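You operate a simulated robot arm through the tools that you are given. There is no shell and no other tool. Be economical: measure what you need, move in short steps, check, and stop when the job is done.

Carry out the task below with a simulated robot arm. There is one attempt and no reset: what you move stays moved.

TASK
Take the orange loose piece and leave it on top of the green gauge-head chill.

The check looks at the end state, three seconds after you hand in, the way a careful person would. Anything else that was tipped, shoved, dropped, spilled or broken makes it a failure.

THE ROBOT
A 7-joint arm with a two-finger parallel gripper, fixed in place. Base frame: the origin is at the foot of the arm, x ahead of it, y to its left, z up; the work surface is at about z = 0. Lengths are in m, angles in rad, forces in N, time in s.
With the tool pointing down near the work surface it reaches from about 0.24 to 0.62 m from the base axis. Its first joint turns from -1.152 to 1.152 rad. Payload 2.6 kg.
The tool frame sits at the grasp point between the pads (the TCP): z along the fingers, y along the line on which they close. The tips reach 0.03 m beyond it. Largest opening 0.094 m; finger width 0.028, thickness 0.01; the body of the gripper, 0.05 by 0.096 m, starts 0.055 m behind the TCP.
Orientation is that of the tool frame in the base frame, as a unit quaternion [w, x, y, z]. With the fingers straight down and closing along the base's y, the tool's x points along the base's -x, its y along +y and its z along -z.

THE INTERFACE
- The arm moves only by the tool move_arm. Its argument "steps" is text: rows parted by semicolons, each of 7 numbers parted by spaces: the closure in counts, from 0 (fully open) to 255 (shut), then the shift along the tool's x, y, z in m, then the turn, a rotation vector about the tool's x, y, z in rad. In form: hand tx ty tz rx ry rz; .... A call has 1 to 10 rows; each row is the pose to reach, as a shift and turn from the pose commanded when the call began, along the tool's axes at that moment. Rows are played at 5 a second. More than 0.05 m and 0.15 rad between two rows, or a gripper value outside its range, and nothing of the call is played. Where a pose cannot be reached the arm comes as near as it can. A force on the tool above 40 N (or 10 N above the force at the start of the call, whichever is more), or a blocked arm, ends the call early, and 0.2 s more pass. The fingers move at their own pace (about 0.072 m/s each) and stop on an object; they squeeze with about 37 N. The grip force told is the motor's: it shows also when the fingers shut on nothing. Time passes only in rows, and 0.2 s behind the last, so rows that repeat a pose let the fingers close. It gives the time, the measured TCP pose, the force on the tool (base axes), the opening and the grip force at its end, in the units of the frame above (readings bear some noise), and new pictures: "views" is both (left out), scene, wrist or none.
- Cameras (640 x 400 px; columns grow to the right, rows downward): "scene" is fixed at [-0.0007, 0.4136, 0.5608]; the picture's right is [-0.99, -0.17, 0.00], its down [-0.09, 0.51, -0.86] and it looks along [0.15, -0.84, -0.52] (base axes); focal length 373 px, centre (320, 200). "wrist" rides on the gripper at [-0.037, 0, -0.058] in the tool frame; the picture's right is [0.00, -1.00, 0.00], its down [0.97, 0.00, -0.24] and it looks along [0.24, 0.00, 0.97] (tool axes); focal length 218 px, centre (320, 200). There is no depth. A picture from a camera that has moved, and an enlarged one, comes with that camera's place and axes in the base frame and with its lens. The place of the scene camera against the robot may be out by one fixed shift of up to 0.012 m in any direction.
- enlarge(camera, box): a new picture of the part [left, top, right, bottom] of that camera's present view, enlarged. No time passes.
- sign_off(): hands the job in; it is judged then, once.

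Go step by step. Nothing tells you positions but the pictures and the camera data: compare them with the known pose of the tool, close in by small moves and look again before you grip or let go. The budget is 90 turns and 150 pictures, counting those below and the enlarged ones. Unless the task says otherwise, let go and move clear before handing in, and close with one line.

The tools are called after "Emit:" as name(argument=value, ...) on one line, values as JSON. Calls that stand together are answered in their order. move_arm: Moves the arm, as the interface text tells. Its arguments: {"type":"object","properties":{"steps":{"type":"string"},"views":{"type":"string","enum":["both","scene","wrist","none"]}},"required":["steps"]} The other tools are called the same way: enlarge (camera, box) takes an enlarged picture of a part of a camera's view; sign_off () hands the job in.

At the start:

```text
clock: 0.0
tool_pos: [0.2813, -0.3549, 0.2399]
orientation: [0.0, 0.0, 1.0, 0.0]
wrist_force: [0.2, 0.3, -1.0]
finger_gap: 0.0943
finger_force: 0.2
```

scene: 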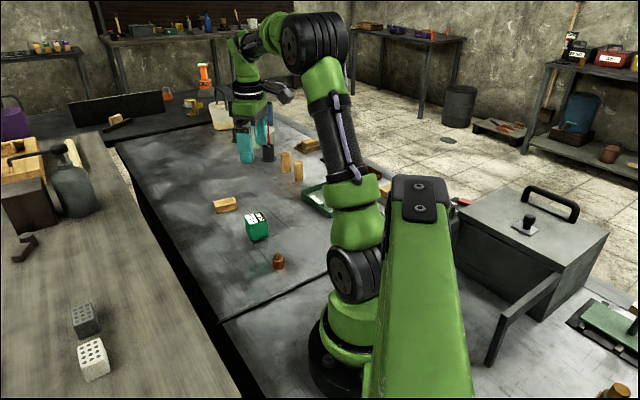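
wrist: 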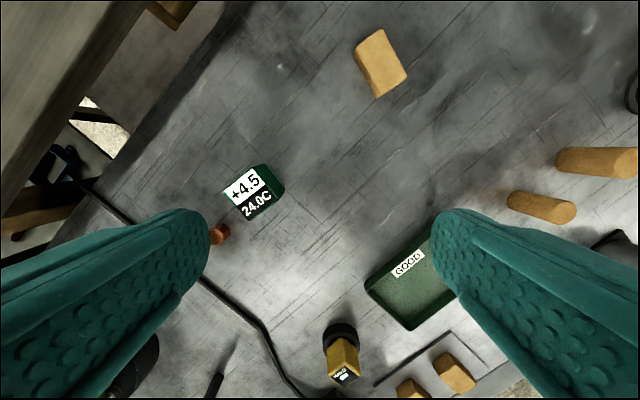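

I see the green block with a display (likely the gauge-head chill) and a small orange-brown piece beside it near (0.20, -0.21). I'll enlarge both views before moving.

Emit:
enlarge(camera="scene", box=[190, 180, 350, 280])

Emit:
enlarge(camera="wrist", box=[180, 140, 340, 260])

Emit:
enlarge(camera="scene", box=[180, 50, 400, 210])

```text
4.00 times, centred on (270, 230) of scene
camera zoom: at [-0.0007, 0.4136, 0.5608], right [-0.99, -0.17, 0.0], down [-0.09, 0.51, -0.86], along [0.15, -0.84, -0.52], focal length 1491 px, centre (520, 80)
```

zoom: 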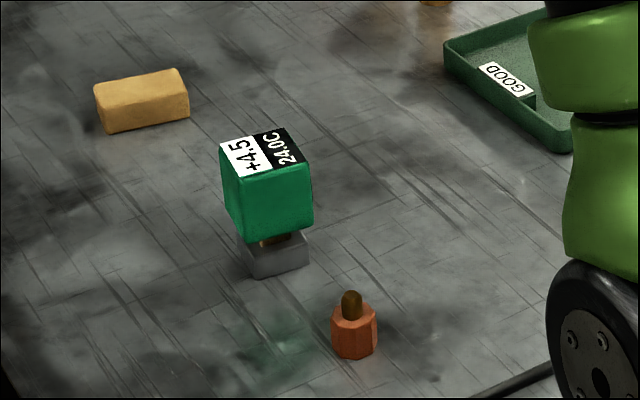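

```text
3.33 times, centred on (260, 200) of wrist
camera zoom: at [0.3193, -0.3539, 0.2983], right [0.0, -1.0, 0.0], down [-0.97, 0.0, 0.24], along [-0.24, 0.0, -0.97], focal length 728 px, centre (520, 200)
```

zoom: 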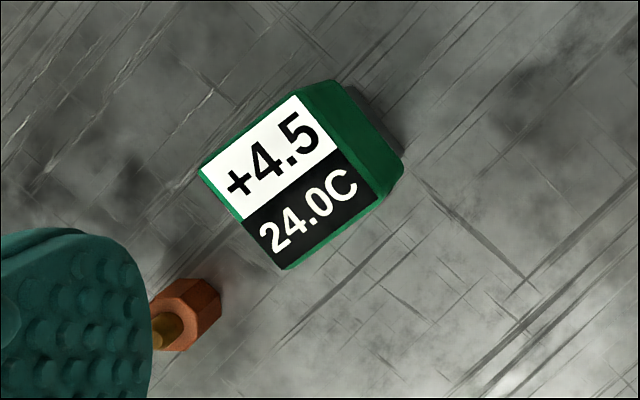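

```text
2.50 times, centred on (290, 130) of scene
camera zoom: at [-0.0007, 0.4136, 0.5608], right [-0.99, -0.17, 0.0], down [-0.09, 0.51, -0.86], along [0.15, -0.84, -0.52], focal length 932 px, centre (395, 375)
```

zoom: 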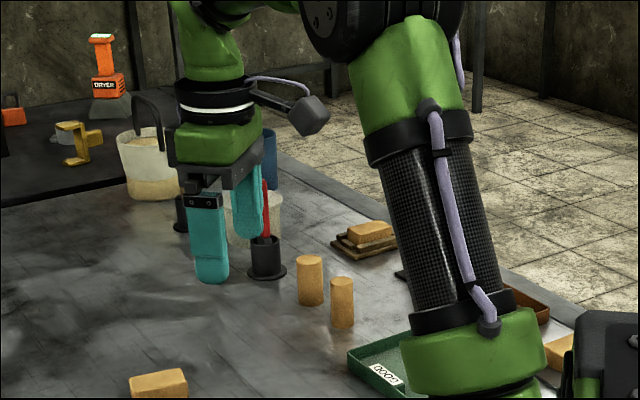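

The chill is a green head on a narrower grey foot. The orange piece is a hexagonal nut shape, about 26 mm wide, with a brown stem. I'll move sideways at this height to look at both from above.

Emit:
move_arm(steps="0 0 0.04 0 0 0 0; 0 0 0.08 0 0 0 0; 0 0 0.12 0 0 0 0; 0 0 0.12 0 0 0 0")

```text
clock: 1.0
tool_pos: [0.2805, -0.2341, 0.2401]
orientation: [0.0, -0.001, 1.0, 0.0]
wrist_force: [0.9, 0.0, 0.0]
finger_gap: 0.0942
finger_force: 0.1
camera wrist: at [0.3189, -0.2343, 0.298], right [0.0, -1.0, 0.0], down [-0.97, 0.0, 0.24], along [-0.24, 0.0, -0.97], focal length 218 px, centre (320, 200)
```

scene: 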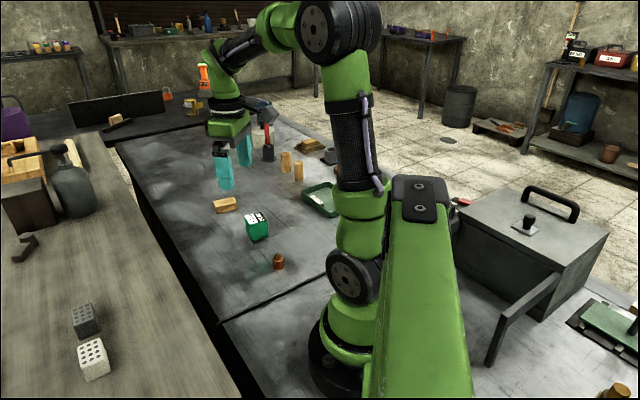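
wrist: 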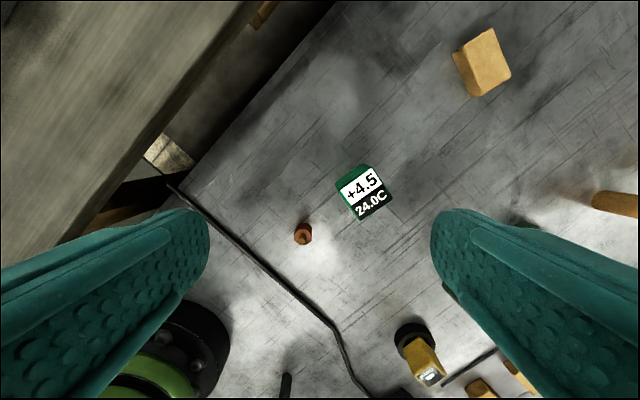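

Emit:
enlarge(camera="wrist", box=[280, 150, 408, 255])

```text
3.81 times, centred on (344, 202) of wrist
camera zoom: at [0.3189, -0.2343, 0.298], right [0.0, -1.0, 0.0], down [-0.97, 0.0, 0.24], along [-0.24, 0.0, -0.97], focal length 832 px, centre (229, 190)
```

zoom: 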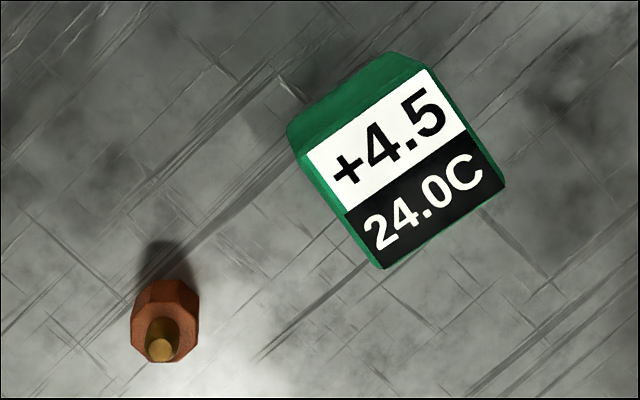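

The octagonal piece is at about (0.199, -0.211), is roughly 26 mm wide, and its flats line up with the closing axis. The chill's top is centred at about (0.269, -0.284), z ≈ 0.07. I'll move over the piece with the fingers part-closed, come down to z = 0.11 and look.

Emit:
move_arm(steps="85 0.04 0.012 0 0 0 0; 85 0.081 0.023 0 0 0 0; 85 0.081 0.023 0.045 0 0 0; 85 0.081 0.023 0.09 0 0 0; 85 0.081 0.023 0.13 0 0 0; 85 0.081 0.023 0.13 0 0 0")

Emit:
enlarge(camera="scene", box=[225, 195, 305, 275])

```text
clock: 2.4
tool_pos: [0.2013, -0.2121, 0.1102]
orientation: [0.0, 0.0, 1.0, 0.0]
wrist_force: [0.0, -0.4, -0.5]
finger_gap: 0.0627
finger_force: 0.0
camera wrist: at [0.2393, -0.2111, 0.1678], right [0.0, -1.0, 0.0], down [-0.97, 0.0, 0.24], along [-0.24, 0.0, -0.97], focal length 218 px, centre (320, 200)
```

scene: 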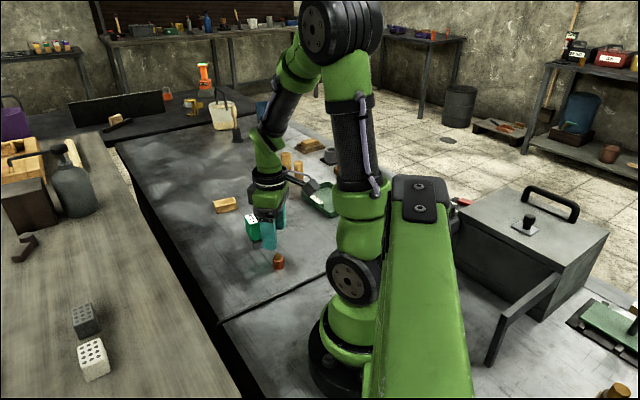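
wrist: 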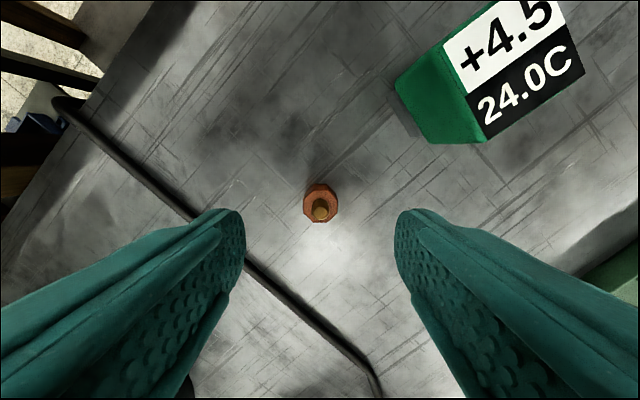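

```text
5.00 times, centred on (265, 235) of scene
camera zoom: at [-0.0007, 0.4136, 0.5608], right [-0.99, -0.17, 0.0], down [-0.09, 0.51, -0.86], along [0.15, -0.84, -0.52], focal length 1864 px, centre (595, 25)
```

zoom: 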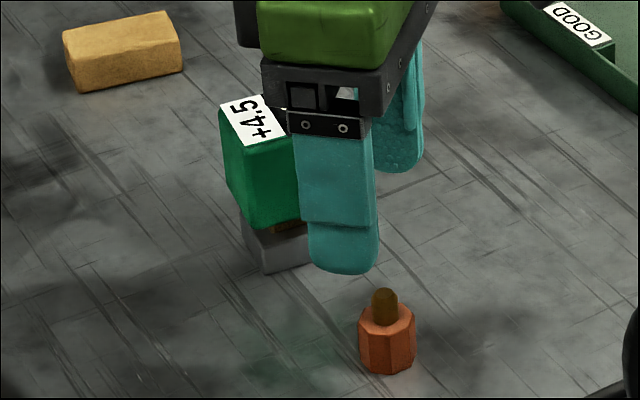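

The piece is centred between the fingers at about (0.201, -0.211), and the fingers are clear of the chill. I'll go down to tip height ≈ 6 mm.

Emit:
move_arm(steps="85 0 0 0.03 0 0 0; 85 0 0 0.055 0 0 0; 85 0 0 0.074 0 0 0; 85 0 0 0.074 0 0 0")

Emit:
enlarge(camera="scene", box=[225, 195, 305, 275])

```text
clock: 3.4
tool_pos: [0.2017, -0.2121, 0.0359]
orientation: [0.0, 0.0, 1.0, 0.0]
wrist_force: [0.1, 0.3, -0.6]
finger_gap: 0.0626
finger_force: 0.0
camera wrist: at [0.239, -0.2109, 0.0939], right [0.0, -1.0, 0.0], down [-0.97, 0.0, 0.24], along [-0.24, 0.0, -0.97], focal length 218 px, centre (320, 200)
```

scene: 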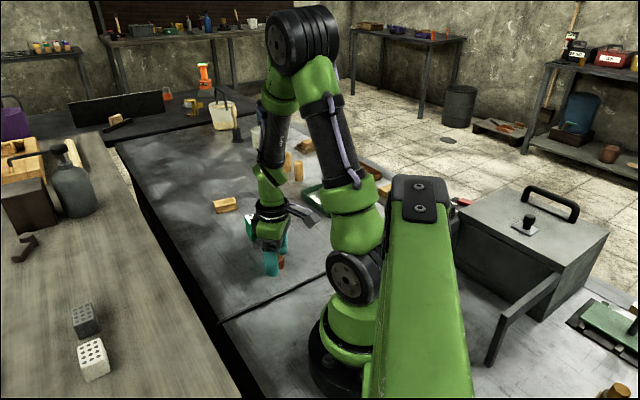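
wrist: 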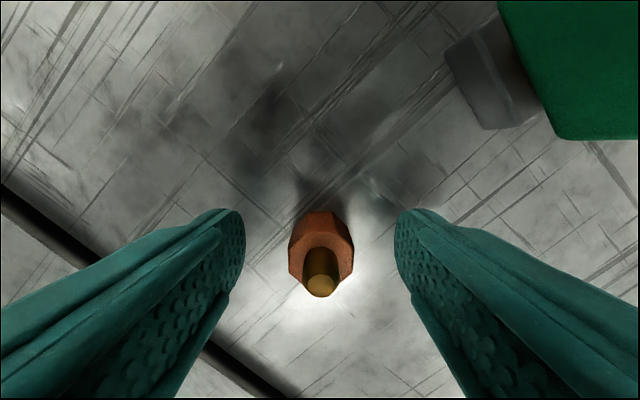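

```text
5.00 times, centred on (265, 235) of scene
camera zoom: at [-0.0007, 0.4135, 0.5608], right [-0.99, -0.17, 0.0], down [-0.09, 0.51, -0.86], along [0.15, -0.84, -0.52], focal length 1864 px, centre (595, 25)
```

zoom: 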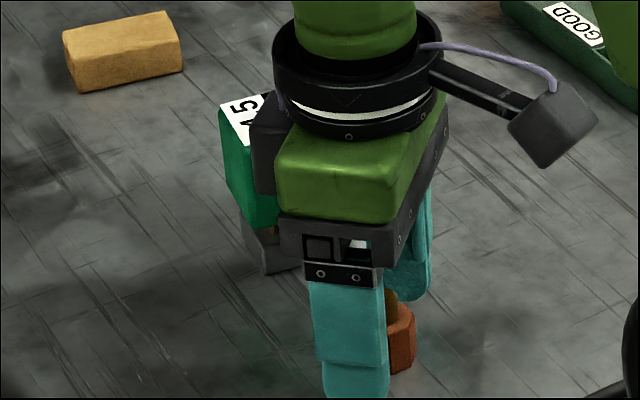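

The foot sits centred under the green head, with a centre of about (0.269, -0.283). The piece is about 3 mm nearer the base than the TCP, so I'll shift that much and close.

Emit:
move_arm(steps="85 0.0025 0 0 0 0 0; 255 0.0025 0 0 0 0 0; 255 0.0025 0 0 0 0 0; 255 0.0025 0 0 0 0 0; 255 0.0025 0 0 0 0 0", views="wrist")

```text
clock: 4.6
tool_pos: [0.1993, -0.2119, 0.0371]
orientation: [-0.001, 0.001, 1.0, -0.001]
wrist_force: [0.5, 0.2, 1.2]
finger_gap: 0.0229
finger_force: 36.6
camera wrist: at [0.2362, -0.2109, 0.0941], right [0.0, -1.0, 0.0], down [-0.97, 0.0, 0.24], along [-0.24, 0.0, -0.97], focal length 218 px, centre (320, 200)
```

wrist: 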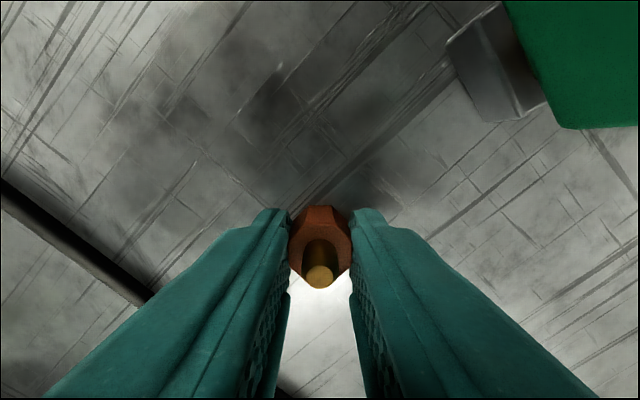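

The piece is gripped at 23 mm across. I'll lift it straight up to about z = 0.15 and check.

Emit:
move_arm(steps="255 0 0 -0.02 0 0 0; 255 0 0 -0.05 0 0 0; 255 0 0 -0.085 0 0 0; 255 0 0 -0.115 0 0 0; 255 0 0 -0.115 0 0 0")

Emit:
enlarge(camera="scene", box=[225, 175, 325, 275])

```text
clock: 5.8
tool_pos: [0.1982, -0.2113, 0.1513]
orientation: [0.0, 0.0, 1.0, 0.0]
wrist_force: [-0.1, 0.4, -0.1]
finger_gap: 0.0227
finger_force: 37.2
camera wrist: at [0.2361, -0.2117, 0.209], right [0.0, -1.0, 0.0], down [-0.97, 0.0, 0.24], along [-0.24, 0.0, -0.97], focal length 218 px, centre (320, 200)
```

scene: 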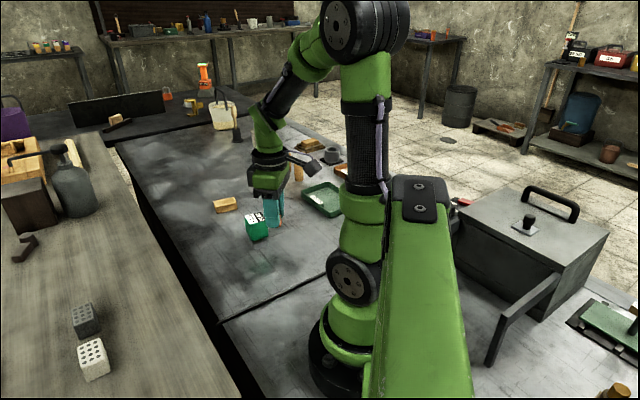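
wrist: 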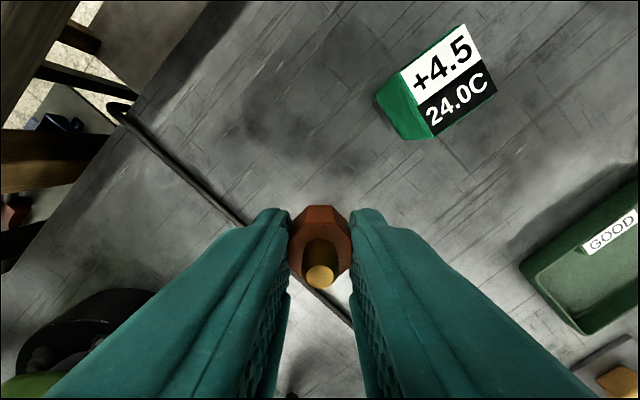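

```text
4.00 times, centred on (275, 225) of scene
camera zoom: at [-0.0007, 0.4136, 0.5608], right [-0.99, -0.17, 0.0], down [-0.09, 0.51, -0.86], along [0.15, -0.84, -0.52], focal length 1491 px, centre (500, 100)
```

zoom: 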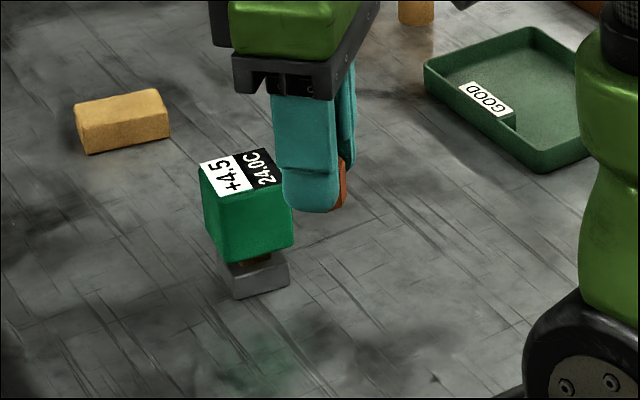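

The piece is held firmly. Triangulating the three wrist views puts the chill's top centre at about (0.2705, -0.2825), z ≈ 0.075. I'll move over it at this height and look.

Emit:
move_arm(steps="255 -0.024 -0.024 0 0 0 0; 255 -0.048 -0.048 0 0 0 0; 255 -0.0715 -0.071 0 0 0 0; 255 -0.0715 -0.071 0.012 0 0 0; 255 -0.0715 -0.071 0.02 0 0 0; 255 -0.0715 -0.071 0.02 0 0 0")

Emit:
enlarge(camera="scene", box=[215, 175, 305, 265])

Emit:
enlarge(camera="wrist", box=[240, 120, 400, 300])

```text
clock: 7.2
tool_pos: [0.2702, -0.2821, 0.1311]
orientation: [0.0, 0.0, 1.0, 0.0]
wrist_force: [0.7, 0.5, -0.5]
finger_gap: 0.0228
finger_force: 36.6
camera wrist: at [0.3072, -0.2815, 0.1893], right [0.0, -1.0, 0.0], down [-0.97, 0.0, 0.24], along [-0.24, 0.0, -0.97], focal length 218 px, centre (320, 200)
```

scene: 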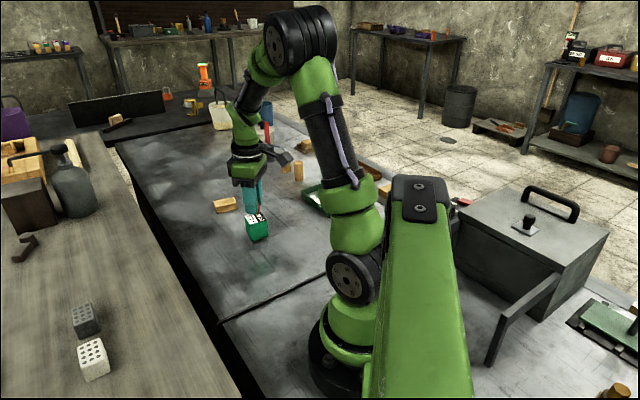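
wrist: 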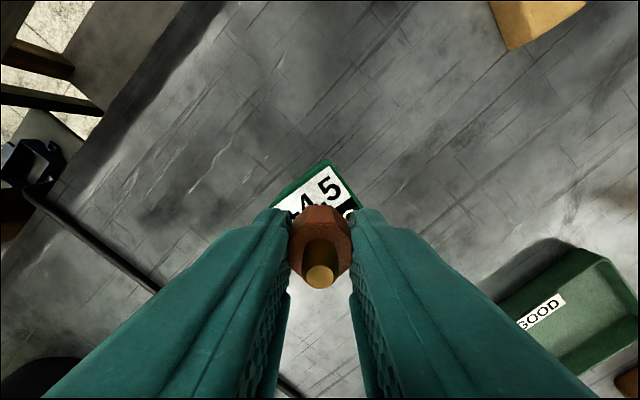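

```text
4.44 times, centred on (260, 220) of scene
camera zoom: at [-0.0007, 0.4135, 0.5608], right [-0.99, -0.17, 0.0], down [-0.09, 0.51, -0.86], along [0.15, -0.84, -0.52], focal length 1656 px, centre (587, 111)
```

zoom: 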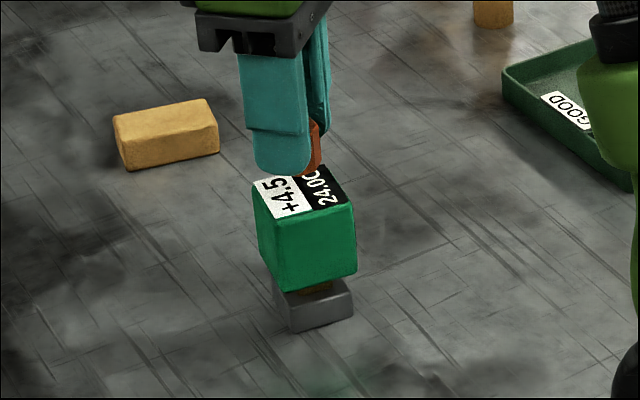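

```text
2.22 times, centred on (320, 210) of wrist
camera zoom: at [0.3072, -0.2815, 0.1893], right [0.0, -1.0, 0.0], down [-0.97, 0.0, 0.24], along [-0.24, 0.0, -0.97], focal length 485 px, centre (320, 178)
```

zoom: 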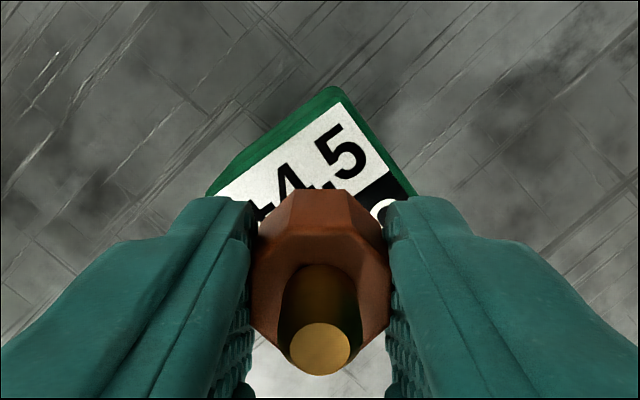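

Alignment looks right: the label's far corner at about (0.2975, -0.287) puts the centre at about (0.2695, -0.283), directly below the piece. I'll lower 14 mm and look.

Emit:
move_arm(steps="255 0 0 0.007 0 0 0; 255 0 0 0.014 0 0 0; 255 0 0 0.014 0 0 0", views="none")

Emit:
enlarge(camera="scene", box=[230, 195, 290, 245])

Emit:
enlarge(camera="wrist", box=[240, 120, 400, 300])

```text
clock: 8.0
tool_pos: [0.2686, -0.2824, 0.1172]
orientation: [0.0, 0.0, 1.0, 0.0]
wrist_force: [0.7, -0.3, -0.2]
finger_gap: 0.0229
finger_force: 37.3
```

```text
8.00 times, centred on (260, 220) of scene
camera zoom: at [-0.0007, 0.4135, 0.5608], right [-0.99, -0.17, 0.0], down [-0.09, 0.51, -0.86], along [0.15, -0.84, -0.52], focal length 2982 px, centre (800, 40)
```

zoom: 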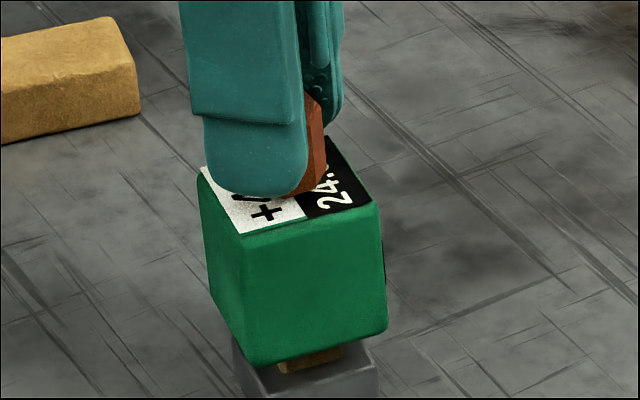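

```text
2.22 times, centred on (320, 210) of wrist
camera zoom: at [0.3073, -0.2816, 0.1753], right [0.0, -1.0, 0.0], down [-0.97, 0.0, 0.24], along [-0.24, 0.0, -0.97], focal length 485 px, centre (320, 178)
```

zoom: 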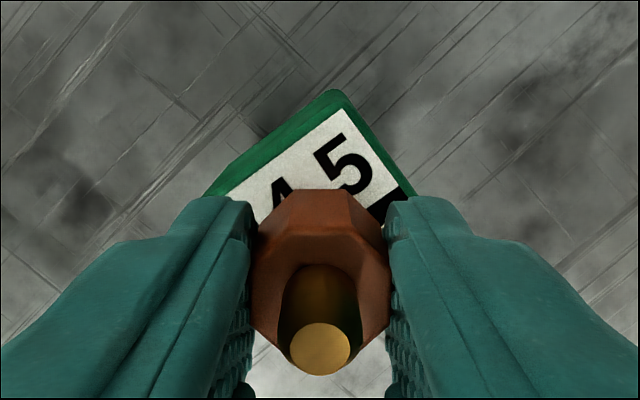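

The piece is a few mm above the head and still centred. I'll lower in millimetre steps and watch the force.

Emit:
move_arm(steps="255 0 0 0.0015 0 0 0; 255 0 0 0.003 0 0 0; 255 0 0 0.003 0 0 0", views="none")

Emit:
enlarge(camera="scene", box=[230, 195, 290, 245])

```text
clock: 8.8
tool_pos: [0.2688, -0.2823, 0.1149]
orientation: [0.0, 0.0, 1.0, 0.0]
wrist_force: [0.1, 0.7, 0.9]
finger_gap: 0.0228
finger_force: 36.2
```

```text
8.00 times, centred on (260, 220) of scene
camera zoom: at [-0.0007, 0.4136, 0.5608], right [-0.99, -0.17, 0.0], down [-0.09, 0.51, -0.86], along [0.15, -0.84, -0.52], focal length 2982 px, centre (800, 40)
```

zoom: 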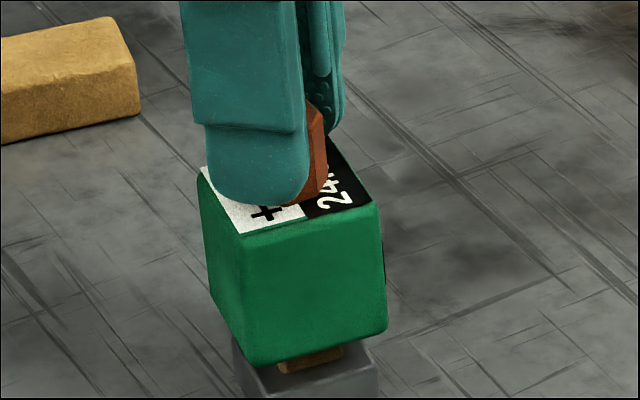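

No contact yet. I'll continue with 1 mm steps.

Emit:
move_arm(steps="255 0 0 0.001 0 0 0; 255 0 0 0.002 0 0 0; 255 0 0 0.002 0 0 0", views="none")

Emit:
enlarge(camera="scene", box=[230, 195, 290, 245])

```text
clock: 9.6
tool_pos: [0.2701, -0.2834, 0.1136]
orientation: [0.002, 0.0, 1.0, -0.002]
wrist_force: [-5.4, 5.5, 29.6]
finger_gap: 0.0229
finger_force: 36.4
```

```text
8.00 times, centred on (260, 220) of scene
camera zoom: at [-0.0008, 0.4137, 0.5607], right [-0.99, -0.17, 0.0], down [-0.09, 0.51, -0.86], along [0.15, -0.84, -0.52], focal length 2982 px, centre (800, 40)
```

zoom: 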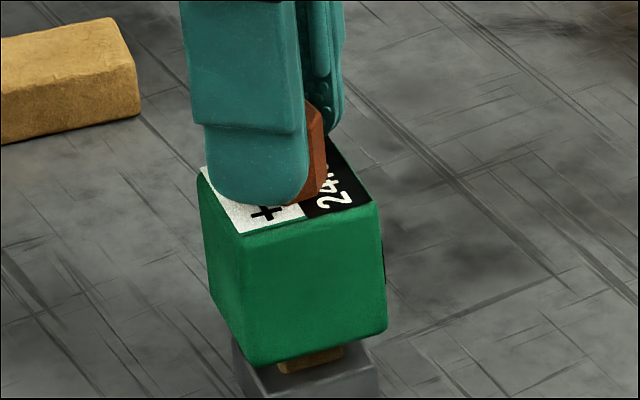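

Contact: 30 N upward. I'll back off about 1.3 mm so the release is gentle.

Emit:
move_arm(steps="255 0 0 -0.0013 0 0 0; 255 0 0 -0.0013 0 0 0", views="none")

```text
clock: 10.2
tool_pos: [0.2699, -0.2829, 0.1148]
orientation: [0.001, -0.001, 1.0, 0.0]
wrist_force: [1.1, -0.7, 17.7]
finger_gap: 0.0226
finger_force: 37.3
```

Emit:
move_arm(steps="255 0 0 -0.0007 0 0 0; 255 0 0 -0.0007 0 0 0", views="none")

```text
clock: 10.8
tool_pos: [0.2688, -0.2822, 0.1145]
orientation: [-0.001, 0.0, 1.0, 0.001]
wrist_force: [0.5, -2.9, 4.9]
finger_gap: 0.0228
finger_force: 36.9
```

The remaining contact load is about 5 N, so the piece is resting on the head. I'll open the fingers moderately, without moving the hand.

Emit:
move_arm(steps="170 0 0 0 0 0 0; 140 0 0 0 0 0 0; 110 0 0 0 0 0 0; 110 0 0 0 0 0 0", views="wrist")

Emit:
enlarge(camera="scene", box=[230, 195, 290, 245])

```text
clock: 11.8
tool_pos: [0.2688, -0.2819, 0.1155]
orientation: [0.0, 0.0, 1.0, 0.0]
wrist_force: [0.5, 0.2, -0.7]
finger_gap: 0.0534
finger_force: 0.0
camera wrist: at [0.3073, -0.2819, 0.1725], right [0.0, -1.0, 0.0], down [-0.97, 0.0, 0.24], along [-0.24, 0.0, -0.97], focal length 218 px, centre (320, 200)
```

wrist: 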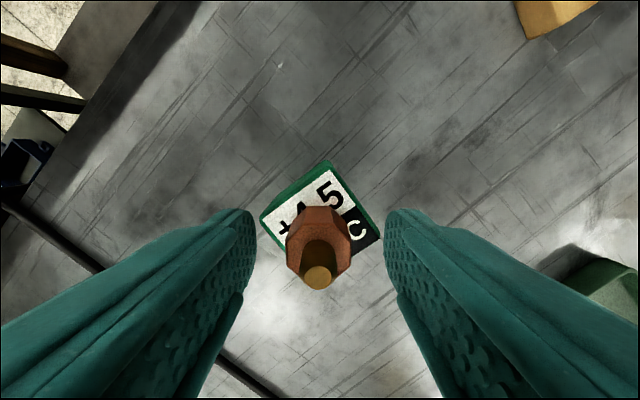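

```text
8.00 times, centred on (260, 220) of scene
camera zoom: at [-0.0007, 0.4136, 0.5608], right [-0.99, -0.17, 0.0], down [-0.09, 0.51, -0.86], along [0.15, -0.84, -0.52], focal length 2982 px, centre (800, 40)
```

zoom: 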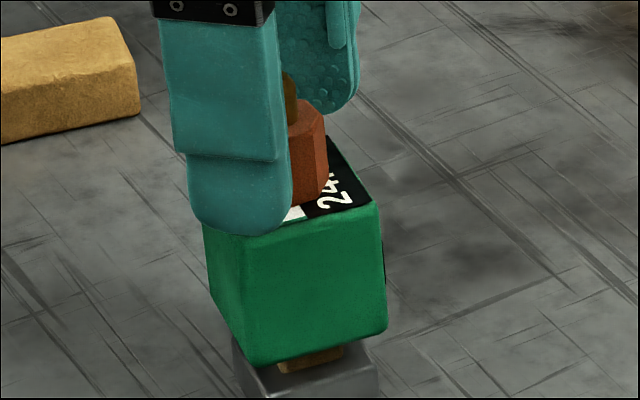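

The piece stands upright on the head and the fingers are clear of it. I'll rise straight up.

Emit:
move_arm(steps="110 0 0 -0.02 0 0 0; 110 0 0 -0.05 0 0 0; 110 0 0 -0.09 0 0 0; 110 0 0 -0.13 0 0 0; 110 0 0 -0.13 0 0 0", views="wrist")

Emit:
enlarge(camera="scene", box=[210, 180, 310, 280])

```text
clock: 13.0
tool_pos: [0.2686, -0.2814, 0.2458]
orientation: [0.0, 0.0, 1.0, 0.0]
wrist_force: [0.4, -0.2, 0.4]
finger_gap: 0.0536
finger_force: 0.0
camera wrist: at [0.3072, -0.2815, 0.3023], right [0.0, -1.0, 0.0], down [-0.97, 0.0, 0.24], along [-0.24, 0.0, -0.97], focal length 218 px, centre (320, 200)
```

wrist: 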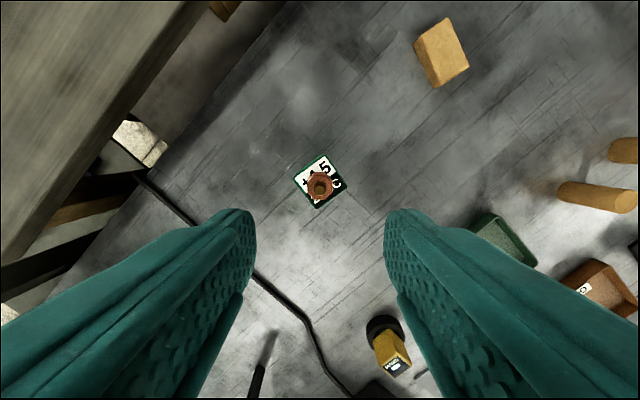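

```text
4.00 times, centred on (260, 230) of scene
camera zoom: at [-0.0007, 0.4136, 0.5608], right [-0.99, -0.17, 0.0], down [-0.09, 0.51, -0.86], along [0.15, -0.84, -0.52], focal length 1491 px, centre (560, 80)
```

zoom: 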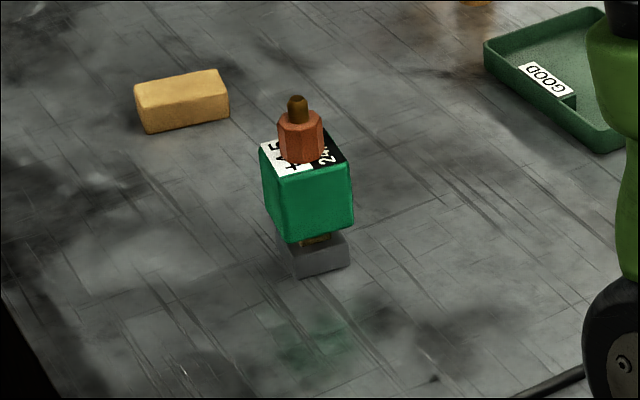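

The orange piece stands upright and centred on the green head, the chill hasn't moved, and the arm is clear, so I'm handing in.

Emit:
sign_off()

```text
The job is handed in.
```

The orange piece is standing upright on top of the green gauge-head chill, and the last pictures before hand-in showed nothing else disturbed.
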